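You operate a simulated robot arm through the tools that you are given. There is no shell and no other tool. Be economical: measure what you need, move in short steps, check, and stop when the job is done.

The job below is to be done with a simulated robot arm. You get a single attempt, and the scene is never put back.

Task
Give the cone in the grease nest 2 strokes at dose 2 and stand it in kit tray T2.
Fine: CONE pocket; dose dial back on 0; spill no grease.

The check looks at the end state, three seconds after you hand in, the way a careful person would. Anything else that was tipped, shoved, dropped, spilled or broken makes it a failure.

Robot
A 7-joint arm with a two-finger parallel gripper, fixed in place. Base frame: the origin is at the foot of the arm, x ahead of it, y to its left, z up; the work surface is at about z = 0.94. Units: m, rad, N and s.
Its first joint turns from -2.897 to 2.897 rad. Payload 4.4 kg.
The tool frame sits at the grasp point between the pads (the TCP): z along the fingers, y along the line on which they close. The tips reach 0.023 m beyond it. The gripper opens to 0.094 m. The fingers are 0.038 m wide and 0.01 m thick; the gripper's body (0.054 by 0.096 m) begins 0.039 m behind the TCP.
Orientation is told as [roll, pitch, yaw] about the base's x, y, z axes, in that order, counted from this pose: with the fingers straight down and closing along the base's y, the tool's x points along the base's -x, its y along +y and its z along -z.

Tools
- The arm moves only by the tool send_rows. Its arguments are lists of equal length, an entry for each row: "slide": the shift along the tool's x, y, z in cm, a list of three; "angular": the turn, a rotation vector about the tool's x, y, z in degrees, a list of three; "claw": the opening, from 0 (shut) to 1 (fully open). In form: {"slide": [[dx, dy, dz], ...], "angular": [[rx, ry, rz], ...], "claw": [claw, ...]}. A call has 1 to 12 rows; each row shifts and turns the commanded pose from where the row before left it, along the tool's axes as they then stand. A row lasts 0.2 s, in which the tool goes at most 0.05 m and 0.15 rad; a call with a longer step from one row to the next is refused whole, and so is a gripper value outside its range. A pose out of reach is approached as far as the arm can. The call stops where the force on the tool passes 90 N (or 10 N more than at its start, if that is more) or the arm is blocked; 0.2 s more then pass. Each finger travels about 0.072 m/s and halts on what it meets, pressing with about 27 N; the grip force reading is that of the motor and also rises with nothing between the fingers. The clock runs only during rows and for 0.2 s after the last one: add rows that do not move to give the fingers time. The reply holds the time, the measured pose of the TCP, the force on the tool along the base axes, the opening and the grip force, in the units named above and with some noise, and new pictures: "show" is both (left out), scene, wrist or none.
- Cameras (640 x 400 px; columns grow to the right, rows downward): "scene" is fixed at [0.2178, -0.6504, 1.6878]; the picture's right is [0.89, -0.46, 0.00], its down [-0.22, -0.42, -0.88] and it looks along [0.41, 0.78, -0.48] (base axes); focal length 348 px, centre (320, 200). "wrist" rides on the gripper at [0.086, 0.016, -0.074] in the tool frame; the picture's right is [-0.18, 0.98, 0.00], its down [-0.58, -0.11, -0.81] and it looks along [-0.79, -0.15, 0.59] (tool axes); focal length 243 px, centre (320, 200). There is no depth. A picture from a camera that has moved, and an enlarged one, comes with that camera's place and axes in the base frame and with its lens.
- enlarge(camera, box): a new picture of the part [left, top, right, bottom] of that camera's present view, enlarged. The clock stands still meanwhile.
- hand_in(): hands the job in; it is judged then, once.

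Work in short steps. Places have to be worked out from the pictures, the camera data and where the tool is seen: move nearer, look again, correct. Check each grasp and each placing, and mend what went wrong. You have 120 turns and 200 pictures in all, those below and enlarged ones among them. Open the gripper and draw the arm clear of the work before you hand the job in, unless the task says otherwise; then end with one line.

The tools are called by a JSON object that holds its "name" and its "arguments". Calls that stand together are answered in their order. send_rows: Moves the arm, as the interface text tells. Its arguments: {"type":"object","properties":{"slide":{"type":"array","items":{"type":"array","items":{"type":"number"}}},"angular":{"type":"array","items":{"type":"array","items":{"type":"number"}}},"claw":{"type":"array","items":{"type":"number"}},"show":{"type":"string","enum":["both","scene","wrist","none"]}},"required":["slide","angular","claw"]} The other tools are called the same way: enlarge (camera, box) takes an enlarged picture of a part of a camera's view; hand_in () hands the job in.

At the start:

```text
clock: 0.0
tool_pos: [0.8555, 0.019, 1.3335]
tool_rot: [-0.001, 0.0, 0.0]
wrist_force: [-0.1, -0.2, -0.3]
gripper_width: 0.0937
finger_force: 0.1
```

scene: 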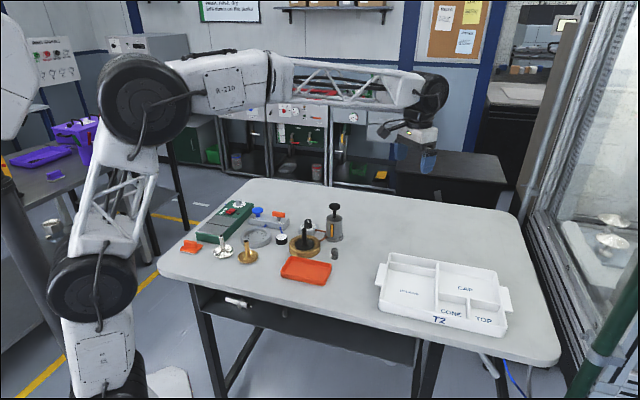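
wrist: 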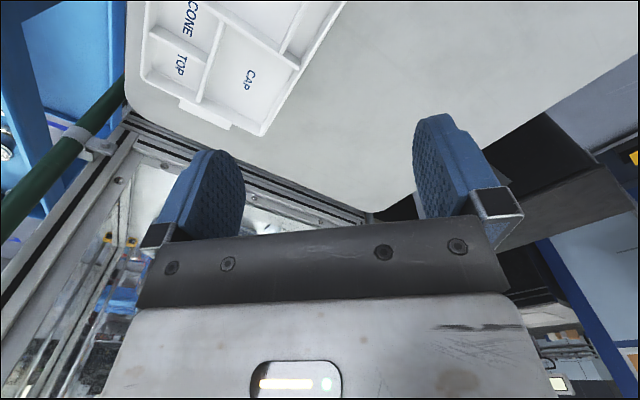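

I'll first look closely at the work area and the tray with enlarged scene pictures.

{"name": "enlarge", "arguments": {"camera": "scene", "box": [170, 190, 350, 302]}}

{"name": "enlarge", "arguments": {"camera": "scene", "box": [360, 235, 530, 341]}}

```text
3.56 times, centred on (260, 246) of scene
camera zoom: at [0.2178, -0.6504, 1.6878], right [0.89, -0.46, 0.0], down [-0.22, -0.42, -0.88], along [0.41, 0.78, -0.48], focal length 1238 px, centre (533, 36)
```

zoom: 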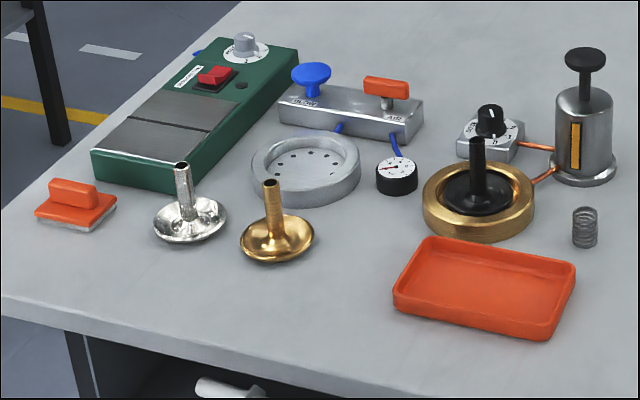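

```text
3.76 times, centred on (445, 288) of scene
camera zoom: at [0.2178, -0.6504, 1.6878], right [0.89, -0.46, 0.0], down [-0.22, -0.42, -0.88], along [0.41, 0.78, -0.48], focal length 1311 px, centre (-151, -131)
```

zoom: 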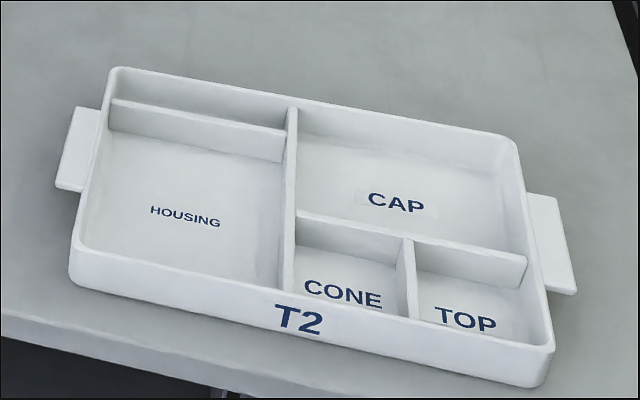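

The cone seems to be the black part, stem up, in the brass nest, connected to the pump and its dose dial. I'll zoom on those.

{"name": "enlarge", "arguments": {"camera": "scene", "box": [284, 196, 352, 262]}}

{"name": "enlarge", "arguments": {"camera": "scene", "box": [294, 215, 326, 240]}}

```text
6.06 times, centred on (318, 229) of scene
camera zoom: at [0.2178, -0.6504, 1.6878], right [0.89, -0.46, 0.0], down [-0.22, -0.42, -0.88], along [0.41, 0.78, -0.48], focal length 2111 px, centre (332, 24)
```

zoom: 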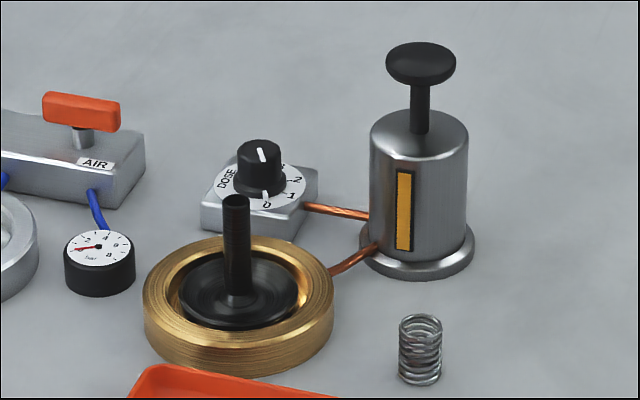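

```text
16.00 times, centred on (310, 228) of scene
camera zoom: at [0.2178, -0.6504, 1.6878], right [0.89, -0.46, 0.0], down [-0.22, -0.42, -0.88], along [0.41, 0.78, -0.48], focal length 5573 px, centre (480, -240)
```

zoom: 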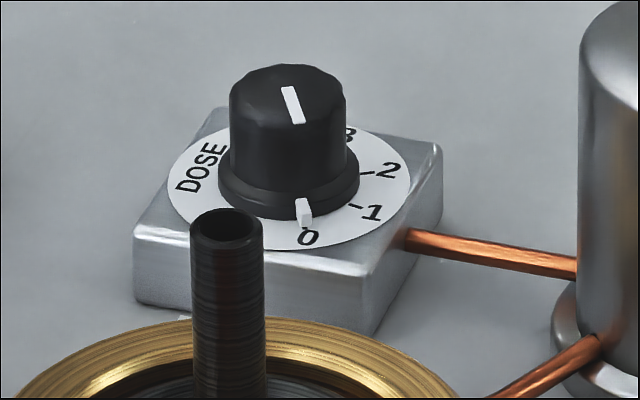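

The dial is at 0 and points toward the camera. 1, 2 and 3 follow anticlockwise seen from above, about 45° apart. I estimate the dial at (0.70, 0.365), pump plunger at (0.76, 0.268), cone stem at (0.632, 0.253) and CONE pocket at (0.88, -0.19). I'll move high above the dial first.

{"name": "send_rows", "arguments": {"slide": [[1.55, 3.45, 1], [1.55, 3.45, 1], [1.55, 3.45, 1], [1.55, 3.45, 1], [1.55, 3.45, 1], [1.55, 3.45, 1], [1.55, 3.45, 1], [1.55, 3.45, 1], [1.55, 3.45, 1], [1.55, 3.45, 1]], "angular": [[0, 0, 0], [0, 0, 0], [0, 0, 0], [0, 0, 0], [0, 0, 0], [0, 0, 0], [0, 0, 0], [0, 0, 0], [0, 0, 0], [0, 0, 0]], "claw": [0.6, 0.6, 0.6, 0.6, 0.6, 0.6, 0.6, 0.6, 0.6, 0.6]}}

{"name": "send_rows", "arguments": {"slide": [[0, 0, 0], [0, 0, 0], [0, 0, 0], [0, 0, 0], [0, 0, 0], [0, 0, 0], [0, 0, 0], [0, 0, 0], [0, 0, 0], [0, 0, 0], [0, 0, 0], [0, 0, 0]], "angular": [[0, 0, 7.5], [0, 0, 7.5], [0, 0, 7.5], [0, 0, 7.5], [0, 0, 7.5], [0, 0, 7.5], [0, 0, 7.5], [0, 0, 7.5], [0, 0, 7.5], [0, 0, 7.5], [0, 0, 7.5], [0, 0, 7.5]], "claw": [0.6, 0.6, 0.6, 0.6, 0.6, 0.6, 0.6, 0.6, 0.6, 0.6, 0.6, 0.6]}}

```text
clock: 2.2
tool_pos: [0.7007, 0.3645, 1.2358]
tool_rot: [0.002, 0.001, 0.0]
wrist_force: [-0.2, 0.6, 0.1]
gripper_width: 0.0562
finger_force: 0.0
camera wrist: at [0.6139, 0.3808, 1.3096], right [0.18, 0.98, 0.0], down [0.58, -0.11, 0.81], along [0.79, -0.15, -0.59], focal length 243 px, centre (320, 200)
```

scene: 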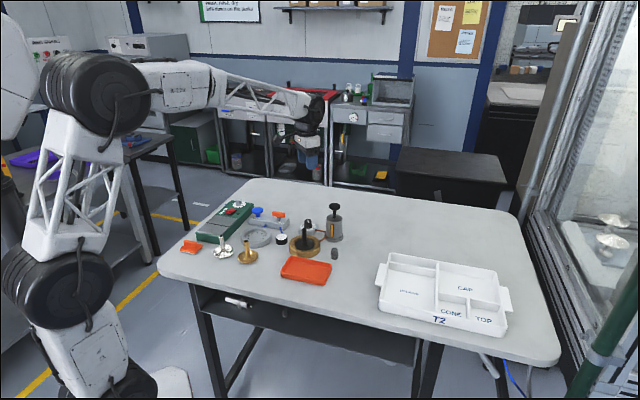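
wrist: 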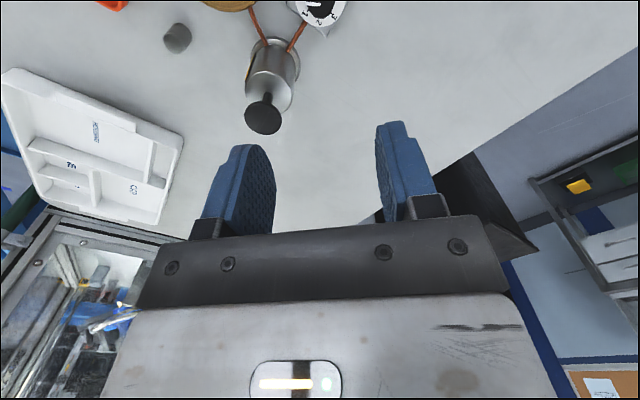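

```text
clock: 4.8
tool_pos: [0.7007, 0.3629, 1.2349]
tool_rot: [0.0, 0.0, -1.572]
wrist_force: [0.0, 0.1, -0.7]
gripper_width: 0.0564
finger_force: 0.2
camera wrist: at [0.7173, 0.4497, 1.3084], right [0.98, -0.19, 0.0], down [-0.11, -0.58, 0.81], along [-0.15, -0.79, -0.59], focal length 243 px, centre (320, 200)
```

scene: 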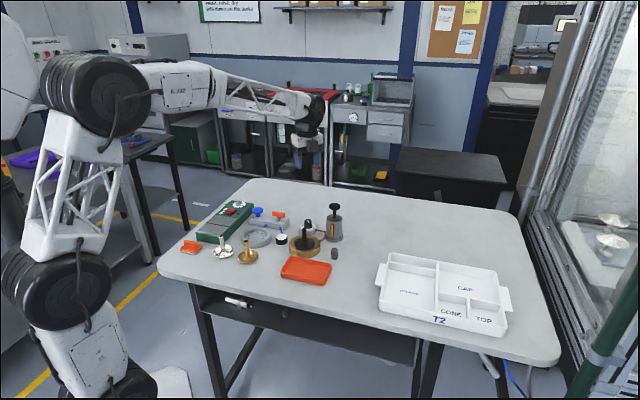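
wrist: 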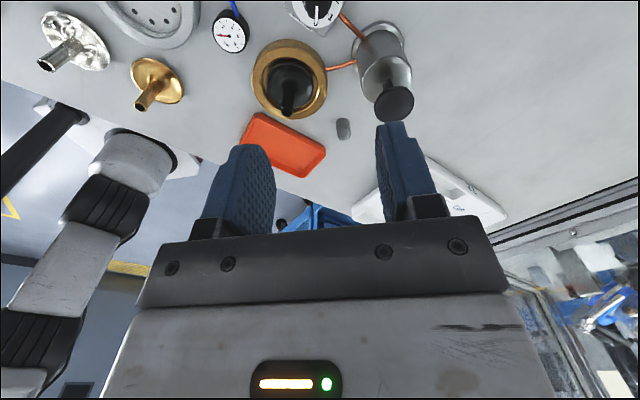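

Two wrist views place the dial at about (0.701, 0.363), right below the tool. I'll descend to about 1.08 and look again.

{"name": "send_rows", "arguments": {"slide": [[0, 0, 4], [0, 0, 4], [0, 0, 4], [0, 0, 3], [0, 0, 0]], "angular": [[0, 0, 0], [0, 0, 0], [0, 0, 0], [0, 0, 0], [0, 0, 0]], "claw": [0.6, 0.6, 0.6, 0.6, 0.6]}}

{"name": "enlarge", "arguments": {"camera": "scene", "box": [270, 170, 366, 230]}}

```text
clock: 6.0
tool_pos: [0.7012, 0.3652, 1.0826]
tool_rot: [0.0, 0.0, -1.571]
wrist_force: [-0.2, -0.8, -0.9]
gripper_width: 0.0563
finger_force: 0.0
camera wrist: at [0.7163, 0.4517, 1.157], right [0.98, -0.18, 0.0], down [-0.11, -0.58, 0.81], along [-0.15, -0.79, -0.59], focal length 243 px, centre (320, 200)
```

scene: 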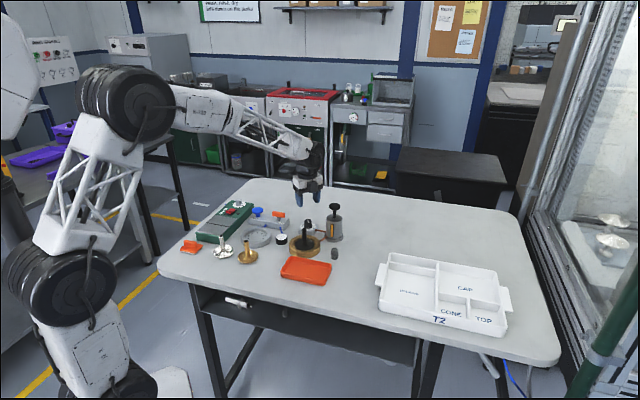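
wrist: 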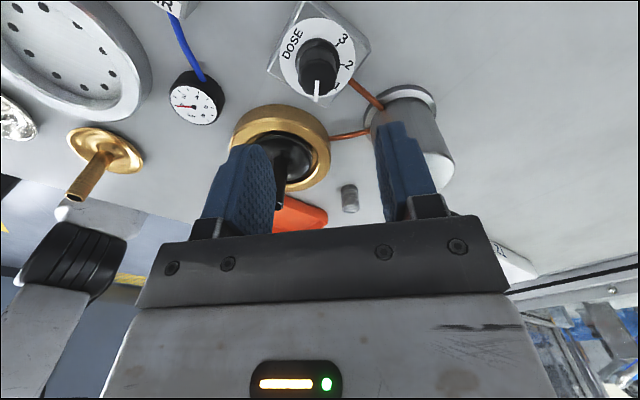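

```text
6.67 times, centred on (318, 200) of scene
camera zoom: at [0.2178, -0.6504, 1.6878], right [0.89, -0.46, 0.0], down [-0.22, -0.42, -0.88], along [0.41, 0.78, -0.48], focal length 2322 px, centre (333, 200)
```

zoom: 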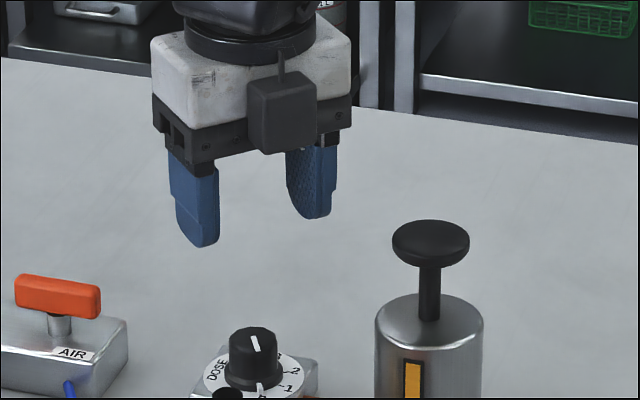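

A box sits on the tool's -x side, and it would sweep past the pump for yaw between -90 and 0. So I'll use yaw 0 to +90 for the dial turn. First I'll check at this height that +90 can be reached.

{"name": "send_rows", "arguments": {"slide": [[0, 0, 0], [0, 0, 0], [0, 0, 0], [0, 0, 0], [0, 0, 0], [0, 0, 0], [0, 0, 0], [0, 0, 0], [0, 0, 0], [0, 0, 0], [0, 0, 0], [0, 0, 0]], "angular": [[0, 0, -8], [0, 0, -8], [0, 0, -8], [0, 0, -8], [0, 0, -8], [0, 0, -8], [0, 0, -8], [0, 0, -8], [0, 0, -8], [0, 0, -8], [0, 0, -8], [0, 0, -8]], "claw": [0.6, 0.6, 0.6, 0.6, 0.6, 0.6, 0.6, 0.6, 0.6, 0.6, 0.6, 0.6], "show": "none"}}

{"name": "send_rows", "arguments": {"slide": [[0, 0, 0], [0, 0, 0], [0, 0, 0], [0, 0, 0], [0, 0, 0], [0, 0, 0], [0, 0, 0], [0, 0, 0], [0, 0, 0], [0, 0, 0], [0, 0, 0], [0, 0, 0]], "angular": [[0, 0, -8], [0, 0, -8], [0, 0, -8], [0, 0, -8], [0, 0, -8], [0, 0, -8], [0, 0, -8], [0, 0, -8], [0, 0, -8], [0, 0, -8], [0, 0, -8], [0, 0, -8]], "claw": [0.6, 0.6, 0.6, 0.6, 0.6, 0.6, 0.6, 0.6, 0.6, 0.6, 0.6, 0.6]}}

{"name": "enlarge", "arguments": {"camera": "scene", "box": [270, 170, 366, 230]}}

```text
clock: 8.6
tool_pos: [0.7008, 0.3631, 1.0844]
tool_rot: [0.001, 0.001, 0.107]
wrist_force: [-0.9, 0.4, 0.2]
gripper_width: 0.0567
finger_force: 0.0
```

```text
clock: 11.2
tool_pos: [0.7004, 0.3632, 1.0823]
tool_rot: [0.0, -0.001, 1.782]
wrist_force: [-0.8, -0.1, 0.7]
gripper_width: 0.0563
finger_force: 0.0
camera wrist: at [0.704, 0.2765, 1.1578], right [-1.0, -0.03, 0.0], down [-0.02, 0.59, 0.81], along [-0.02, 0.81, -0.59], focal length 243 px, centre (320, 200)
```

scene: 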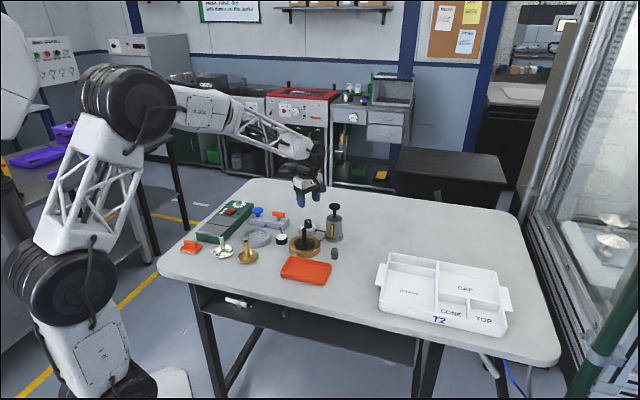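
wrist: 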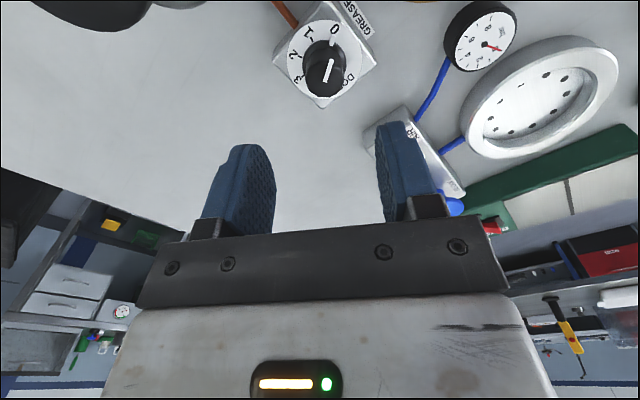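

```text
6.67 times, centred on (318, 200) of scene
camera zoom: at [0.2178, -0.6504, 1.6878], right [0.89, -0.46, 0.0], down [-0.22, -0.42, -0.88], along [0.41, 0.78, -0.48], focal length 2322 px, centre (333, 200)
```

zoom: 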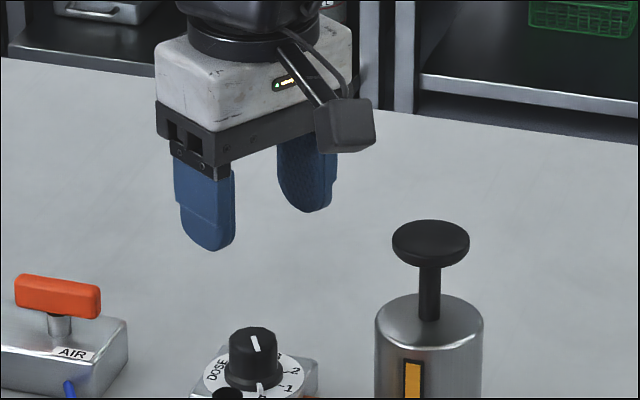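

Yaw +90 is reachable and clears the pump. The refined dial position is (0.698, 0.367). Next I'll turn back to yaw 0 and centre over the dial.

{"name": "send_rows", "arguments": {"slide": [[0, 0, 0], [0, 0, 0], [0, 0, 0], [0, 0, 0], [0, 0, 0], [0, 0, 0], [0, 0, 0], [0, 0, 0], [0, 0, 0], [0, 0, 0], [0, 0, 0], [0, 0, 0]], "angular": [[0, 0, 8.5], [0, 0, 8.5], [0, 0, 8.5], [0, 0, 8.5], [0, 0, 8.5], [0, 0, 8.5], [0, 0, 8.5], [0, 0, 8.5], [0, 0, 8.5], [0, 0, 8.5], [0, 0, 8.5], [0, 0, 8.5]], "claw": [0.6, 0.6, 0.6, 0.6, 0.6, 0.6, 0.6, 0.6, 0.6, 0.6, 0.6, 0.6], "show": "none"}}

{"name": "send_rows", "arguments": {"slide": [[0.25, 0.4, 0], [0, 0, 4], [0, 0, 0], [0, 0, 0]], "angular": [[0, 0, 0], [0, 0, 0], [0, 0, 0], [0, 0, 0]], "claw": [0.6, 0.6, 0.6, 0.6]}}

{"name": "enlarge", "arguments": {"camera": "scene", "box": [270, 185, 350, 235]}}

```text
clock: 13.8
tool_pos: [0.7009, 0.3651, 1.0843]
tool_rot: [0.001, -0.001, -0.002]
wrist_force: [0.5, -0.3, 0.6]
gripper_width: 0.0566
finger_force: 0.1
```

```text
clock: 14.8
tool_pos: [0.6998, 0.3696, 1.0448]
tool_rot: [0.001, -0.001, 0.0]
wrist_force: [-0.5, 0.2, -0.2]
gripper_width: 0.0565
finger_force: 0.0
camera wrist: at [0.6128, 0.3858, 1.1178], right [0.18, 0.98, 0.0], down [0.58, -0.11, 0.81], along [0.79, -0.15, -0.59], focal length 243 px, centre (320, 200)
```

scene: 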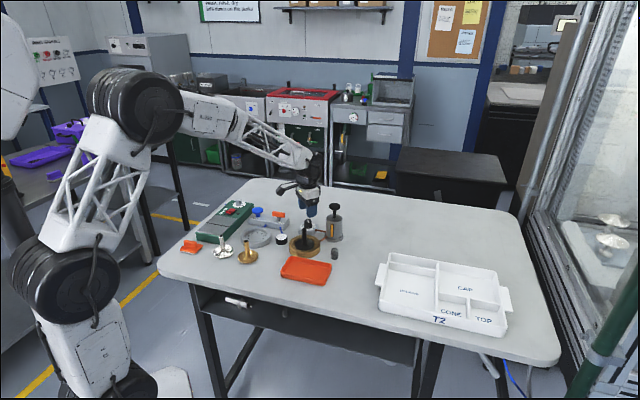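
wrist: 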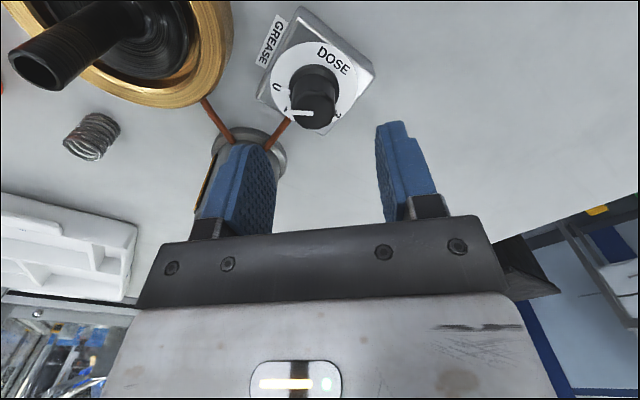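

```text
8.00 times, centred on (310, 210) of scene
camera zoom: at [0.2178, -0.6504, 1.6878], right [0.89, -0.46, 0.0], down [-0.22, -0.42, -0.88], along [0.41, 0.78, -0.48], focal length 2786 px, centre (400, 120)
```

zoom: 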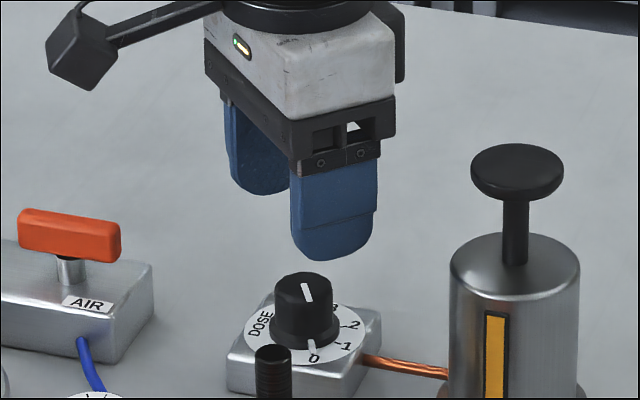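

The knob is at (0.697, 0.366). I'll correct by a few millimetres, lower to z ≈ 0.99 and close on the knob.

{"name": "send_rows", "arguments": {"slide": [[0.2, -0.3, 0], [0, 0, 2.5], [0, 0, 2.7], [0, 0, 0], [0, 0, 0], [0, 0, 0]], "angular": [[0, 0, 0], [0, 0, 0], [0, 0, 0], [0, 0, 0], [0, 0, 0], [0, 0, 0]], "claw": [0.6, 0.6, 0.6, 0.6, 0.6, 0.6]}}

{"name": "enlarge", "arguments": {"camera": "scene", "box": [270, 195, 350, 245]}}

```text
clock: 16.2
tool_pos: [0.6967, 0.3654, 0.9909]
tool_rot: [0.002, 0.001, 0.003]
wrist_force: [-0.4, -0.5, 0.5]
gripper_width: 0.0562
finger_force: 0.0
camera wrist: at [0.6097, 0.3817, 1.065], right [0.18, 0.98, 0.0], down [0.58, -0.11, 0.81], along [0.79, -0.15, -0.59], focal length 243 px, centre (320, 200)
```

scene: 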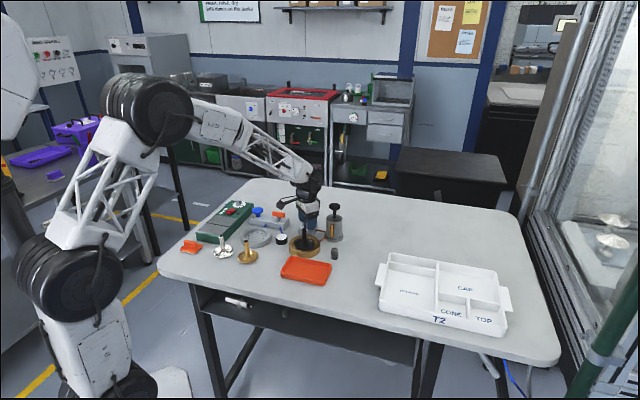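
wrist: 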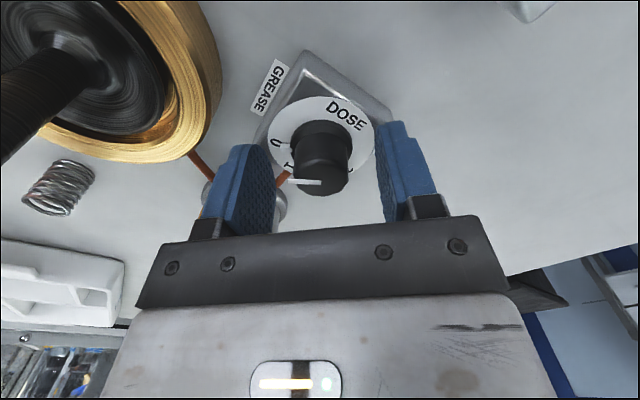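

```text
8.00 times, centred on (310, 220) of scene
camera zoom: at [0.2178, -0.6504, 1.6878], right [0.89, -0.46, 0.0], down [-0.22, -0.42, -0.88], along [0.41, 0.78, -0.48], focal length 2786 px, centre (400, 40)
```

zoom: 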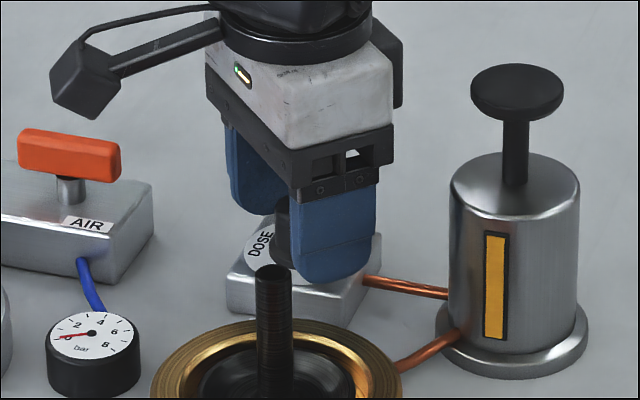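

The knob is centred between the fingers. Now I'll close.

{"name": "send_rows", "arguments": {"slide": [[0, 0, 0], [0, 0, 0], [0, 0, 0], [0, 0, 0]], "angular": [[0, 0, 0], [0, 0, 0], [0, 0, 0], [0, 0, 0]], "claw": [0.1, 0.1, 0.1, 0.1], "show": "wrist"}}

```text
clock: 17.2
tool_pos: [0.697, 0.3654, 0.9909]
tool_rot: [0.0, 0.001, 0.001]
wrist_force: [1.4, 8.2, -2.0]
gripper_width: 0.0296
finger_force: 45.0
camera wrist: at [0.6097, 0.3819, 1.065], right [0.18, 0.98, 0.0], down [0.58, -0.11, 0.81], along [0.79, -0.15, -0.59], focal length 243 px, centre (320, 200)
```

wrist: 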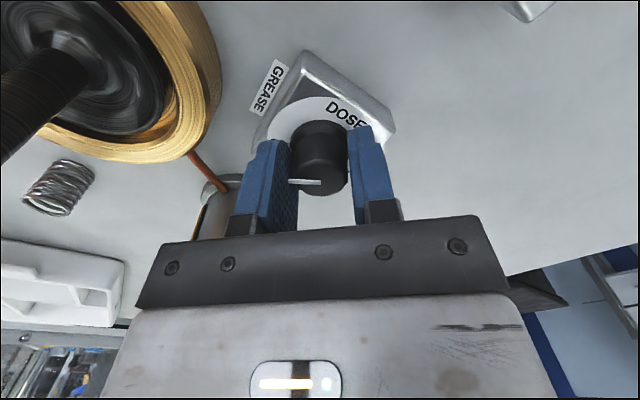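

Width is 0.0296, so the knob is held. I'll turn it anticlockwise 45° and check.

{"name": "send_rows", "arguments": {"slide": [[0, 0, 0], [0, 0, 0], [0, 0, 0], [0, 0, 0], [0, 0, 0], [0, 0, 0], [0, 0, 0]], "angular": [[0, 0, -7.5], [0, 0, -7.5], [0, 0, -7.5], [0, 0, -7.5], [0, 0, -7.5], [0, 0, -7.5], [0, 0, 0]], "claw": [0.1, 0.1, 0.1, 0.1, 0.1, 0.1, 0.1]}}

{"name": "enlarge", "arguments": {"camera": "scene", "box": [270, 195, 350, 245]}}

```text
clock: 18.8
tool_pos: [0.6967, 0.3642, 0.9915]
tool_rot: [0.001, 0.002, 0.785]
wrist_force: [3.3, -1.4, -34.9]
gripper_width: 0.0299
finger_force: 45.5
camera wrist: at [0.6244, 0.3145, 1.0652], right [-0.57, 0.82, 0.0], down [0.49, 0.34, 0.81], along [0.66, 0.46, -0.59], focal length 243 px, centre (320, 200)
```

scene: 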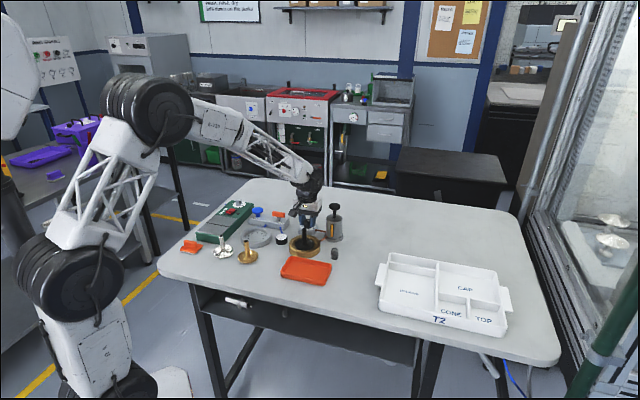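
wrist: 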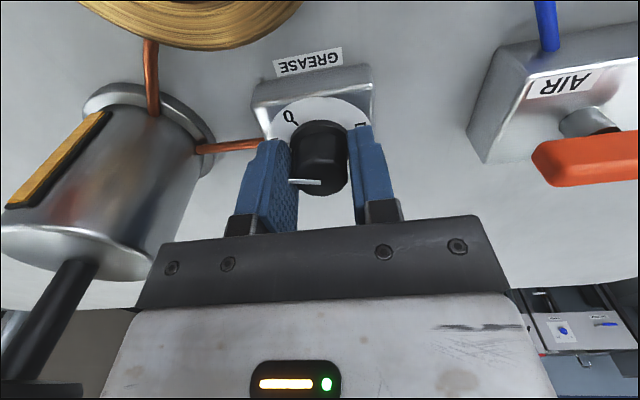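

```text
8.00 times, centred on (310, 220) of scene
camera zoom: at [0.2178, -0.6504, 1.6878], right [0.89, -0.46, 0.0], down [-0.22, -0.42, -0.88], along [0.41, 0.78, -0.48], focal length 2786 px, centre (400, 40)
```

zoom: 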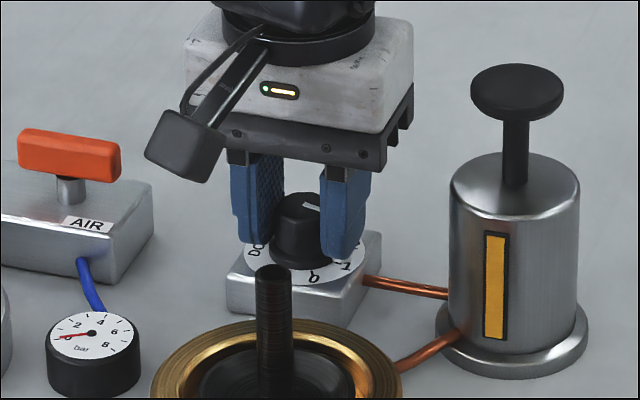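

The knob turned with the gripper, but there's a 35 N vertical pull. I'll open to relieve it and check the pointer.

{"name": "send_rows", "arguments": {"slide": [[0, 0, 0], [0, 0, 0], [0, 0, 0]], "angular": [[0, 0, 0], [0, 0, 0], [0, 0, 0]], "claw": [0.6, 0.6, 0.6], "show": "wrist"}}

{"name": "enlarge", "arguments": {"camera": "scene", "box": [290, 212, 330, 237]}}

```text
clock: 19.6
tool_pos: [0.6962, 0.3646, 0.9932]
tool_rot: [0.0, -0.001, 0.787]
wrist_force: [0.6, 0.1, -0.1]
gripper_width: 0.0564
finger_force: 0.0
camera wrist: at [0.6243, 0.315, 1.0667], right [-0.56, 0.83, 0.0], down [0.49, 0.33, 0.81], along [0.67, 0.46, -0.59], focal length 243 px, centre (320, 200)
```

wrist: 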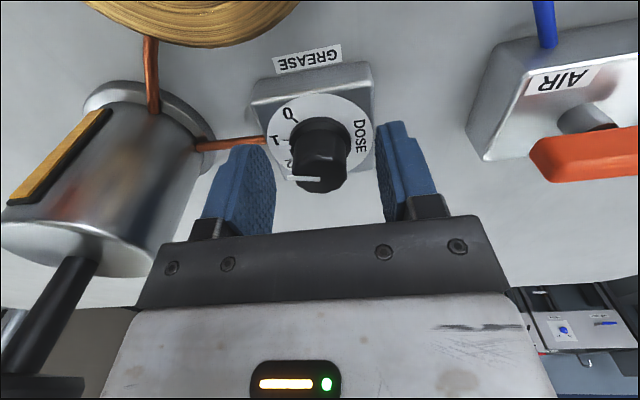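

```text
16.00 times, centred on (310, 224) of scene
camera zoom: at [0.2178, -0.6504, 1.6878], right [0.89, -0.46, 0.0], down [-0.22, -0.42, -0.88], along [0.41, 0.78, -0.48], focal length 5573 px, centre (480, -192)
```

zoom: 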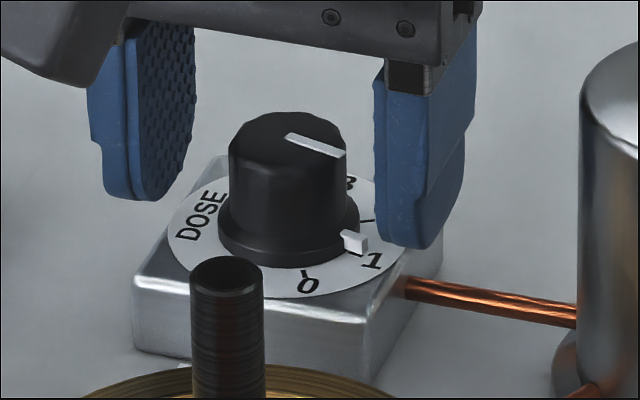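

The dial is at 1. I'll regrip and turn another 46° to reach 2, then open to check.

{"name": "send_rows", "arguments": {"slide": [[0, 0, 0], [0, 0, 0], [0, 0, 0], [0, 0, 0], [0, 0, 0], [0, 0, 0], [0, 0, 0], [0, 0, 0], [0, 0, 0], [0, 0, 0]], "angular": [[0, 0, 0], [0, 0, 0], [0, 0, 0], [0, 0, -7.7], [0, 0, -7.7], [0, 0, -7.7], [0, 0, -7.7], [0, 0, -7.7], [0, 0, -7.7], [0, 0, 0]], "claw": [0.1, 0.1, 0.1, 0.1, 0.1, 0.1, 0.1, 0.1, 0.1, 0.1], "show": "none"}}

{"name": "send_rows", "arguments": {"slide": [[0, 0, 0], [0, 0, 0], [0, 0, 0]], "angular": [[0, 0, 0], [0, 0, 0], [0, 0, 0]], "claw": [0.6, 0.6, 0.6], "show": "wrist"}}

{"name": "enlarge", "arguments": {"camera": "scene", "box": [290, 212, 330, 237]}}

```text
clock: 21.8
tool_pos: [0.6986, 0.3653, 0.9919]
tool_rot: [-0.002, -0.002, 1.594]
wrist_force: [63.9, -12.2, -3.7]
gripper_width: 0.0297
finger_force: 45.3
```

```text
clock: 22.6
tool_pos: [0.6958, 0.3648, 0.9913]
tool_rot: [-0.001, 0.0, 1.592]
wrist_force: [0.8, 0.7, -0.2]
gripper_width: 0.0565
finger_force: 0.0
camera wrist: at [0.6823, 0.2781, 1.0659], right [-0.99, 0.16, 0.0], down [0.1, 0.58, 0.81], along [0.13, 0.8, -0.59], focal length 243 px, centre (320, 200)
```

wrist: 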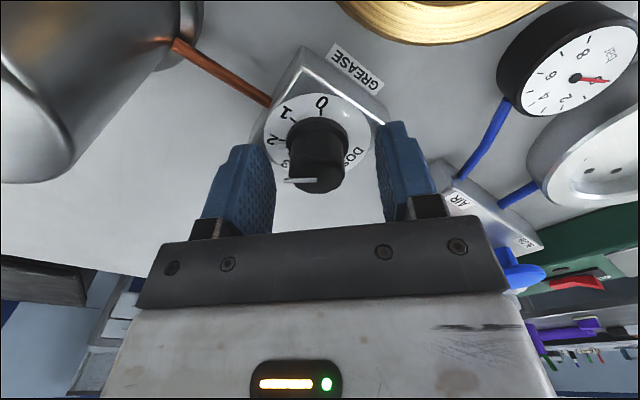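

```text
16.00 times, centred on (310, 224) of scene
camera zoom: at [0.2178, -0.6504, 1.6878], right [0.89, -0.46, 0.0], down [-0.22, -0.42, -0.88], along [0.41, 0.78, -0.48], focal length 5573 px, centre (480, -192)
```

zoom: 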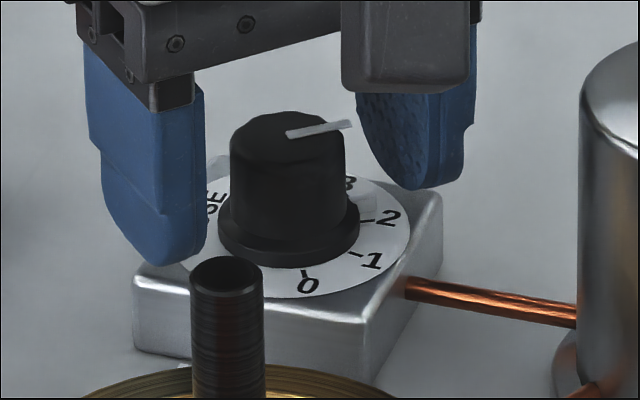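

The pointer is near 2, perhaps slightly past it. I'll look closer.

{"name": "enlarge", "arguments": {"camera": "scene", "box": [300, 215, 319, 232]}}

{"name": "enlarge", "arguments": {"camera": "wrist", "box": [250, 80, 390, 200]}}

```text
16.00 times, centred on (310, 224) of scene
camera zoom: at [0.2178, -0.6504, 1.6878], right [0.89, -0.46, 0.0], down [-0.22, -0.42, -0.88], along [0.41, 0.78, -0.48], focal length 5573 px, centre (488, -176)
```

zoom: 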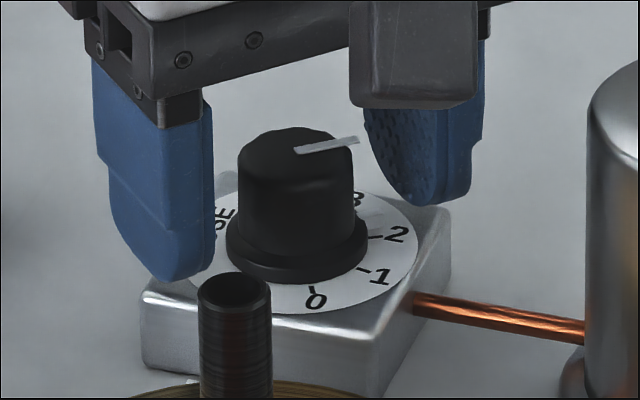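

```text
3.33 times, centred on (320, 140) of wrist
camera zoom: at [0.6823, 0.2781, 1.0659], right [-0.99, 0.16, 0.0], down [0.1, 0.58, 0.81], along [0.13, 0.8, -0.59], focal length 809 px, centre (320, 400)
```

zoom: 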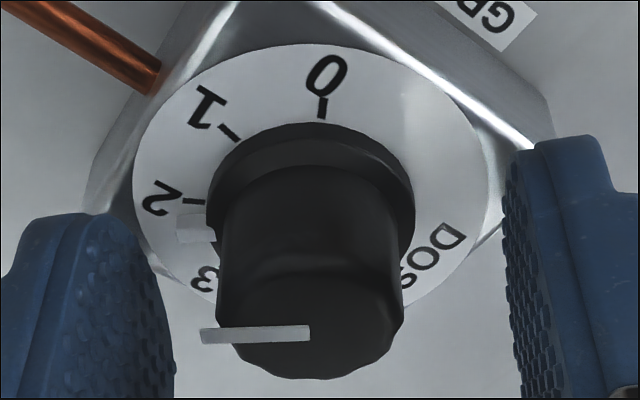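

The pointer sits about 5° past the 2 mark. I'll grip and turn back about 5°.

{"name": "send_rows", "arguments": {"slide": [[0, 0, 0], [0, 0, 0], [0, 0, 0], [0, 0, 0], [0, 0, 0], [0, 0, 0], [0, 0, 0], [0, 0, 0], [0, 0, 0]], "angular": [[0, 0, 0], [0, 0, 0], [0, 0, 0], [0, 0, 5], [0, 0, 0], [0, 0, 0], [0, 0, 0], [0, 0, 0], [0, 0, 0]], "claw": [0.1, 0.1, 0.1, 0.1, 0.1, 0.1, 0.6, 0.6, 0.6], "show": "none"}}

{"name": "enlarge", "arguments": {"camera": "scene", "box": [290, 212, 330, 237]}}

{"name": "enlarge", "arguments": {"camera": "wrist", "box": [250, 80, 390, 200]}}

```text
clock: 24.6
tool_pos: [0.6961, 0.3659, 0.9924]
tool_rot: [0.0, -0.002, 1.505]
wrist_force: [0.7, 0.0, -0.7]
gripper_width: 0.0564
finger_force: 0.1
```

```text
16.00 times, centred on (310, 224) of scene
camera zoom: at [0.2178, -0.6504, 1.6878], right [0.89, -0.46, 0.0], down [-0.22, -0.42, -0.88], along [0.41, 0.78, -0.48], focal length 5573 px, centre (480, -192)
```

zoom: 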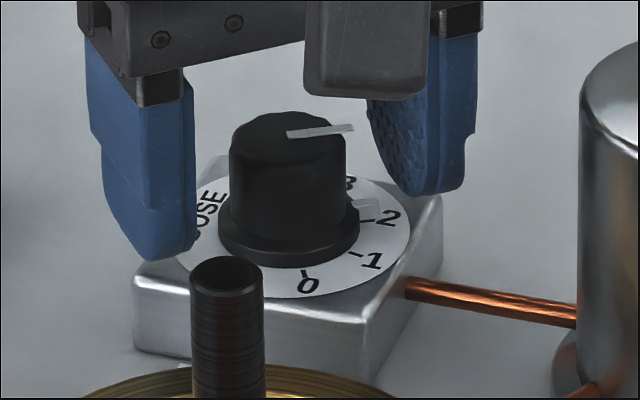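

```text
3.33 times, centred on (320, 140) of wrist
camera zoom: at [0.6747, 0.2792, 1.0661], right [-0.97, 0.25, 0.0], down [0.15, 0.57, 0.81], along [0.2, 0.78, -0.59], focal length 809 px, centre (320, 400)
```

zoom: 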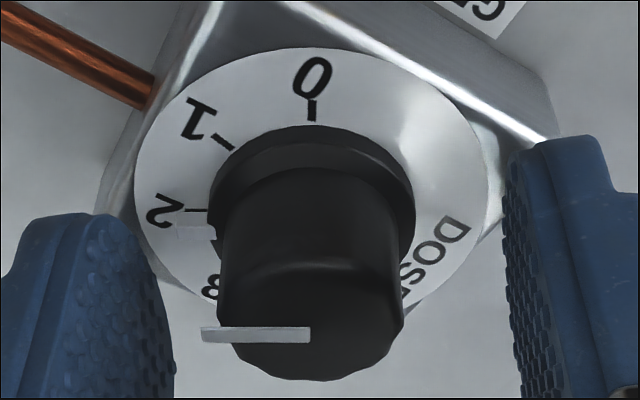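

The pointer is now on 2. I'll rise, closing the fingers, and move toward the plunger for a better view.

{"name": "send_rows", "arguments": {"slide": [[0, 0, -4], [0, 0, -4], [0, 0, -4], [0, 0, -4], [0, 0, -2], [0, 0, 0], [0, 0, 0], [0, 0, 0], [0, 0, 0]], "angular": [[0, 0, 0], [0, 0, 0], [0, 0, 0], [0, 0, 0], [0, 0, 0], [0, 0, 7], [0, 0, 7], [0, 0, 7], [0, 0, 7]], "claw": [0.6, 0.6, 0.6, 0.6, 0.4, 0.0, 0.0, 0.0, 0.0]}}

{"name": "enlarge", "arguments": {"camera": "scene", "box": [290, 192, 354, 252]}}

```text
clock: 26.6
tool_pos: [0.6961, 0.3656, 1.1724]
tool_rot: [0.0, 0.001, 1.014]
wrist_force: [-0.2, -1.1, 0.3]
gripper_width: 0.0
finger_force: 27.4
camera wrist: at [0.6371, 0.2998, 1.2466], right [-0.74, 0.68, 0.0], down [0.4, 0.44, 0.81], along [0.54, 0.59, -0.59], focal length 243 px, centre (320, 200)
```

scene: 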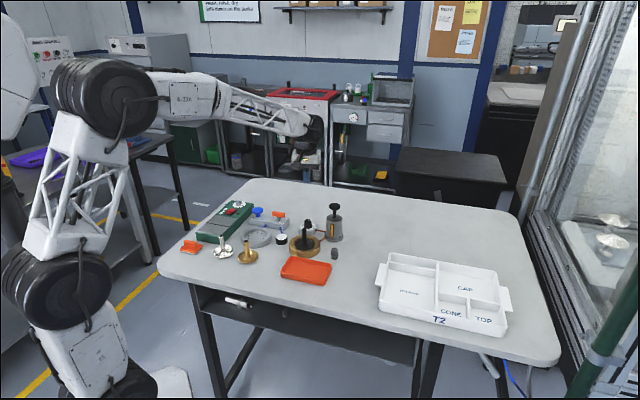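
wrist: 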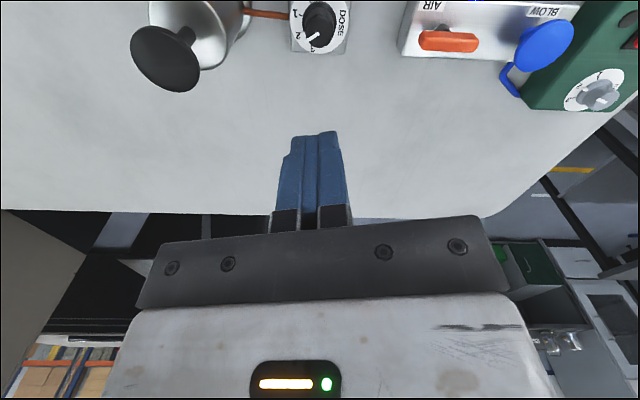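

```text
6.67 times, centred on (322, 222) of scene
camera zoom: at [0.2178, -0.6504, 1.6878], right [0.89, -0.46, 0.0], down [-0.22, -0.42, -0.88], along [0.41, 0.78, -0.48], focal length 2322 px, centre (307, 53)
```

zoom: 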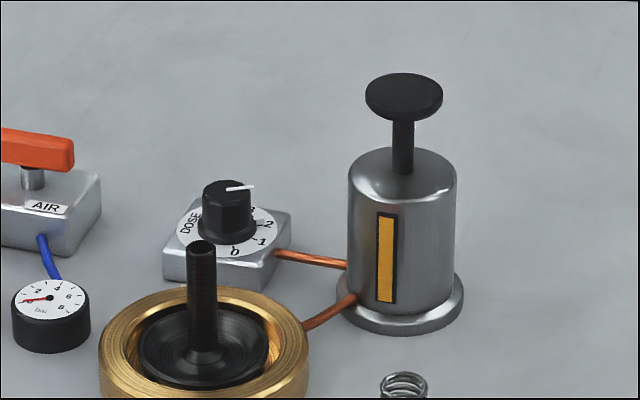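

Triangulation puts the plunger top at (0.766, 0.283, 1.073). I'll move above it with the fingers closed.

{"name": "send_rows", "arguments": {"slide": [[1.1, -3.43, 0], [1.1, -3.43, 0], [1.1, -3.43, 0], [0, 0, 3], [0, 0, 1.5], [0, 0, 0]], "angular": [[0, 0, 0], [0, 0, 0], [0, 0, 0], [0, 0, 0], [0, 0, 0], [0, 0, 0]], "claw": [0, 0, 0, 0, 0, 0]}}

{"name": "enlarge", "arguments": {"camera": "scene", "box": [294, 177, 374, 227]}}

```text
clock: 28.0
tool_pos: [0.7681, 0.2832, 1.1275]
tool_rot: [-0.001, 0.001, 1.016]
wrist_force: [0.4, 0.0, -0.5]
gripper_width: 0.0
finger_force: 27.2
camera wrist: at [0.7082, 0.219, 1.2012], right [-0.74, 0.67, 0.0], down [0.4, 0.44, 0.81], along [0.54, 0.6, -0.59], focal length 243 px, centre (320, 200)
```

scene: 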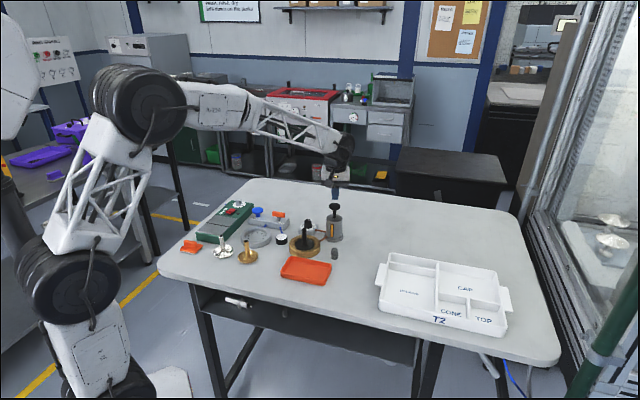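
wrist: 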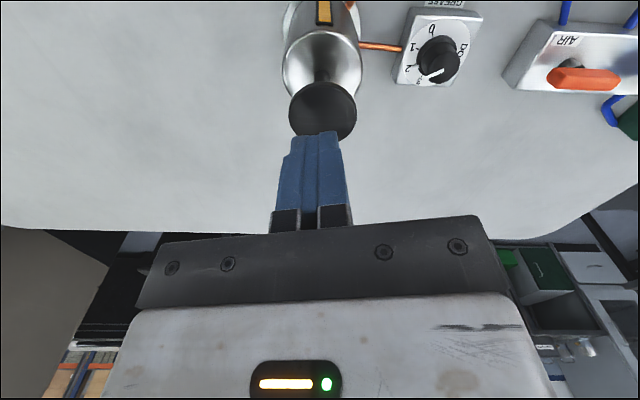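

```text
8.00 times, centred on (334, 202) of scene
camera zoom: at [0.2178, -0.6504, 1.6878], right [0.89, -0.46, 0.0], down [-0.22, -0.42, -0.88], along [0.41, 0.78, -0.48], focal length 2786 px, centre (208, 184)
```

zoom: 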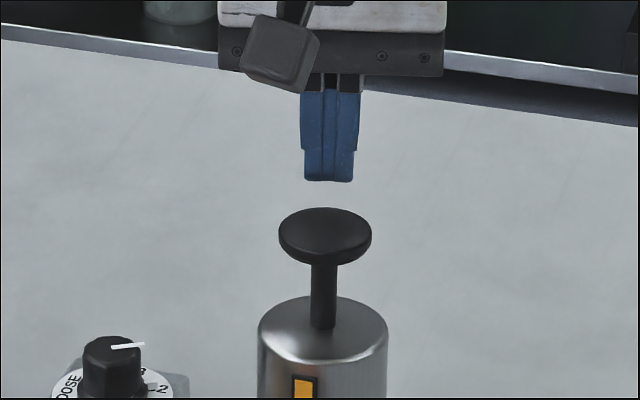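

Alignment is within 3–4 mm. I'll correct, descend to near contact, then press slowly, watching the force.

{"name": "send_rows", "arguments": {"slide": [[0.16, 0.25, 1.0], [0, 0, 1.5], [0, 0, 0.5], [0, 0, 0.4], [0, 0, 0.4], [0, 0, 0.4], [0, 0, 0]], "angular": [[0, 0, 0], [0, 0, 0], [0, 0, 0], [0, 0, 0], [0, 0, 0], [0, 0, 0], [0, 0, 0]], "claw": [0, 0, 0, 0, 0, 0, 0], "show": "none"}}

{"name": "enlarge", "arguments": {"camera": "scene", "box": [284, 190, 364, 250]}}

```text
clock: 29.6
tool_pos: [0.7644, 0.282, 1.0854]
tool_rot: [0.001, 0.001, 1.016]
wrist_force: [-4.2, -0.3, 5.1]
gripper_width: 0.0001
finger_force: 27.1
```

```text
6.67 times, centred on (324, 220) of scene
camera zoom: at [0.2178, -0.6504, 1.6878], right [0.89, -0.46, 0.0], down [-0.22, -0.42, -0.88], along [0.41, 0.78, -0.48], focal length 2322 px, centre (293, 67)
```

zoom: 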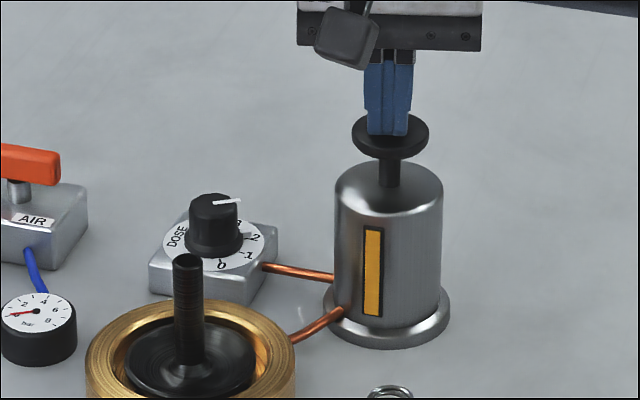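

In contact and pressing with a light spring (5 N). I'll press on to the bottom in small rows.

{"name": "send_rows", "arguments": {"slide": [[0, 0, 0.4], [0, 0, 0.4], [0, 0, 0.3], [0, 0, 0.3], [0, 0, 0.3], [0, 0, 0.3], [0, 0, 0.3], [0, 0, 0.3]], "angular": [[0, 0, 0], [0, 0, 0], [0, 0, 0], [0, 0, 0], [0, 0, 0], [0, 0, 0], [0, 0, 0], [0, 0, 0]], "claw": [0, 0, 0, 0, 0, 0, 0, 0], "show": "none"}}

{"name": "enlarge", "arguments": {"camera": "scene", "box": [284, 190, 364, 250]}}

```text
clock: 30.8
tool_pos: [0.7656, 0.2825, 1.0779]
tool_rot: [-0.007, -0.01, 1.015]
wrist_force: [-1.1, 0.5, 11.1]
gripper_width: 0.0
finger_force: 27.4
stopped in row 6: the force on the tool passed its limit (the readings are from after the stop); the commanded pose is now the measured one
```

```text
6.67 times, centred on (324, 220) of scene
camera zoom: at [0.2178, -0.6504, 1.6878], right [0.89, -0.46, 0.0], down [-0.22, -0.42, -0.88], along [0.41, 0.78, -0.48], focal length 2322 px, centre (293, 67)
```

zoom: 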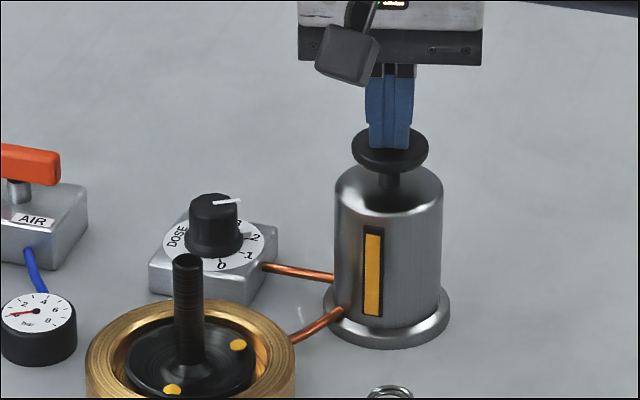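

The plunger bottomed out and grease blobs appeared on the cone, so stroke 1 is done. I'll lift clear to let it return.

{"name": "send_rows", "arguments": {"slide": [[0, 0, -0.8], [0, 0, -0.8], [0, 0, -0.8], [0, 0, -0.8], [0, 0, 0], [0, 0, 0]], "angular": [[0, 0, 0], [0, 0, 0], [0, 0, 0], [0, 0, 0], [0, 0, 0], [0, 0, 0]], "claw": [0, 0, 0, 0, 0, 0], "show": "none"}}

{"name": "enlarge", "arguments": {"camera": "scene", "box": [284, 190, 364, 250]}}

```text
clock: 32.2
tool_pos: [0.7632, 0.2841, 1.107]
tool_rot: [-0.005, -0.007, 1.015]
wrist_force: [0.3, -0.3, 0.3]
gripper_width: 0.0
finger_force: 26.5
```

```text
6.67 times, centred on (324, 220) of scene
camera zoom: at [0.2178, -0.6504, 1.6878], right [0.89, -0.46, 0.0], down [-0.22, -0.42, -0.88], along [0.41, 0.78, -0.48], focal length 2322 px, centre (293, 67)
```

zoom: 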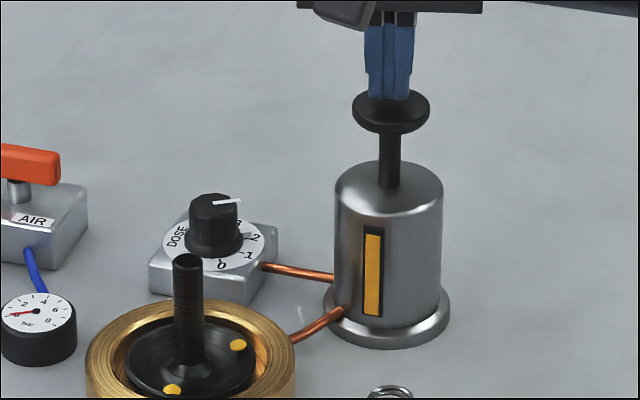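

The plunger is back up. I'll rise slightly more to be sure, then press for stroke 2.

{"name": "send_rows", "arguments": {"slide": [[0, 0, -1], [0, 0, 0], [0, 0, 1], [0, 0, 0.5], [0, 0, 0.4], [0, 0, 0.4], [0, 0, 0.4], [0, 0, 0.4], [0, 0, 0.4], [0, 0, 0.3], [0, 0, 0.3], [0, 0, 0.3]], "angular": [[0, 0, 0], [0, 0, 0], [0, 0, 0], [0, 0, 0], [0, 0, 0], [0, 0, 0], [0, 0, 0], [0, 0, 0], [0, 0, 0], [0, 0, 0], [0, 0, 0], [0, 0, 0]], "claw": [0, 0, 0, 0, 0, 0, 0, 0, 0, 0, 0, 0], "show": "none"}}

{"name": "enlarge", "arguments": {"camera": "scene", "box": [284, 190, 364, 250]}}

```text
clock: 34.8
tool_pos: [0.7639, 0.282, 1.0769]
tool_rot: [-0.007, -0.009, 1.015]
wrist_force: [-16.7, -9.8, 41.5]
gripper_width: 0.0
finger_force: 27.8
```

```text
6.67 times, centred on (324, 220) of scene
camera zoom: at [0.2178, -0.6504, 1.6878], right [0.89, -0.46, 0.0], down [-0.22, -0.42, -0.88], along [0.41, 0.78, -0.48], focal length 2322 px, centre (293, 67)
```

zoom: 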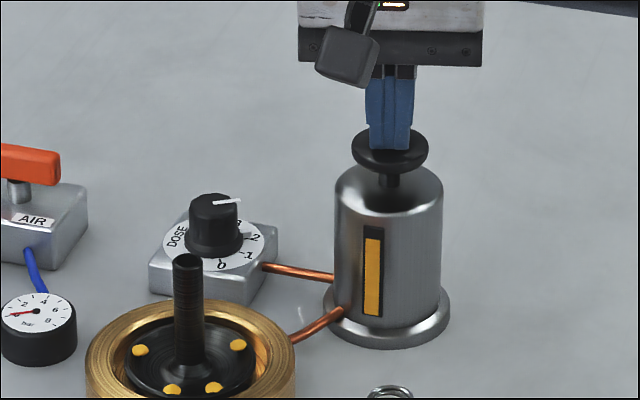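

There are four blobs, meaning two strokes at dose 2. I'll lift, return over the dial, open and face yaw ≈86° again.

{"name": "send_rows", "arguments": {"slide": [[0, 0, -1], [0, 0, -3], [0, 0, -3], [0, 0, -3], [-1.2, 3.38, 0], [-1.2, 3.38, 0], [-1.2, 3.38, 0], [0, 0, 0], [0, 0, 0], [0, 0, 0], [0, 0, 0], [0, 0, 0]], "angular": [[0, 0, 0], [0, 0, 0], [0, 0, 0], [0, 0, 0], [0, 0, 0], [0, 0, 0], [0, 0, 0], [0, 0, -7], [0, 0, -7], [0, 0, -7], [0, 0, -7], [0, 0, 0]], "claw": [0, 0, 0, 0, 0, 0, 0.3, 0.6, 0.6, 0.6, 0.6, 0.6], "show": "wrist"}}

{"name": "enlarge", "arguments": {"camera": "scene", "box": [284, 190, 364, 250]}}

```text
clock: 37.4
tool_pos: [0.697, 0.3665, 1.1724]
tool_rot: [-0.007, -0.004, 1.506]
wrist_force: [0.2, 0.3, 0.0]
gripper_width: 0.0565
finger_force: 0.0
camera wrist: at [0.6747, 0.2819, 1.2471], right [-0.97, 0.25, -0.01], down [0.14, 0.57, 0.81], along [0.2, 0.78, -0.59], focal length 243 px, centre (320, 200)
```

wrist: 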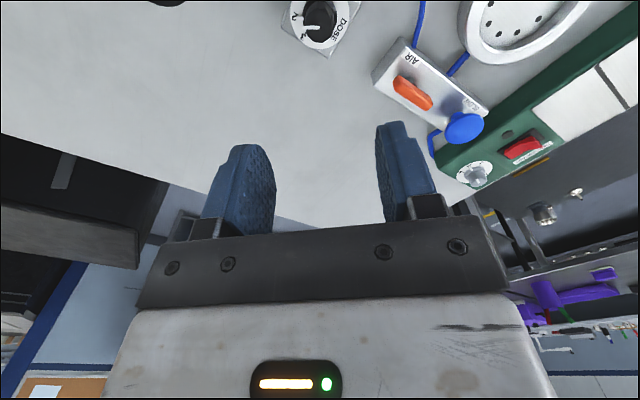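

```text
6.67 times, centred on (324, 220) of scene
camera zoom: at [0.2178, -0.6504, 1.6878], right [0.89, -0.46, 0.0], down [-0.22, -0.42, -0.88], along [0.41, 0.78, -0.48], focal length 2322 px, centre (293, 67)
```

zoom: 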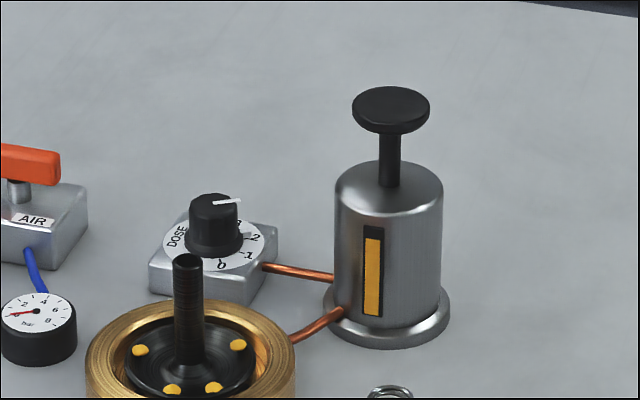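

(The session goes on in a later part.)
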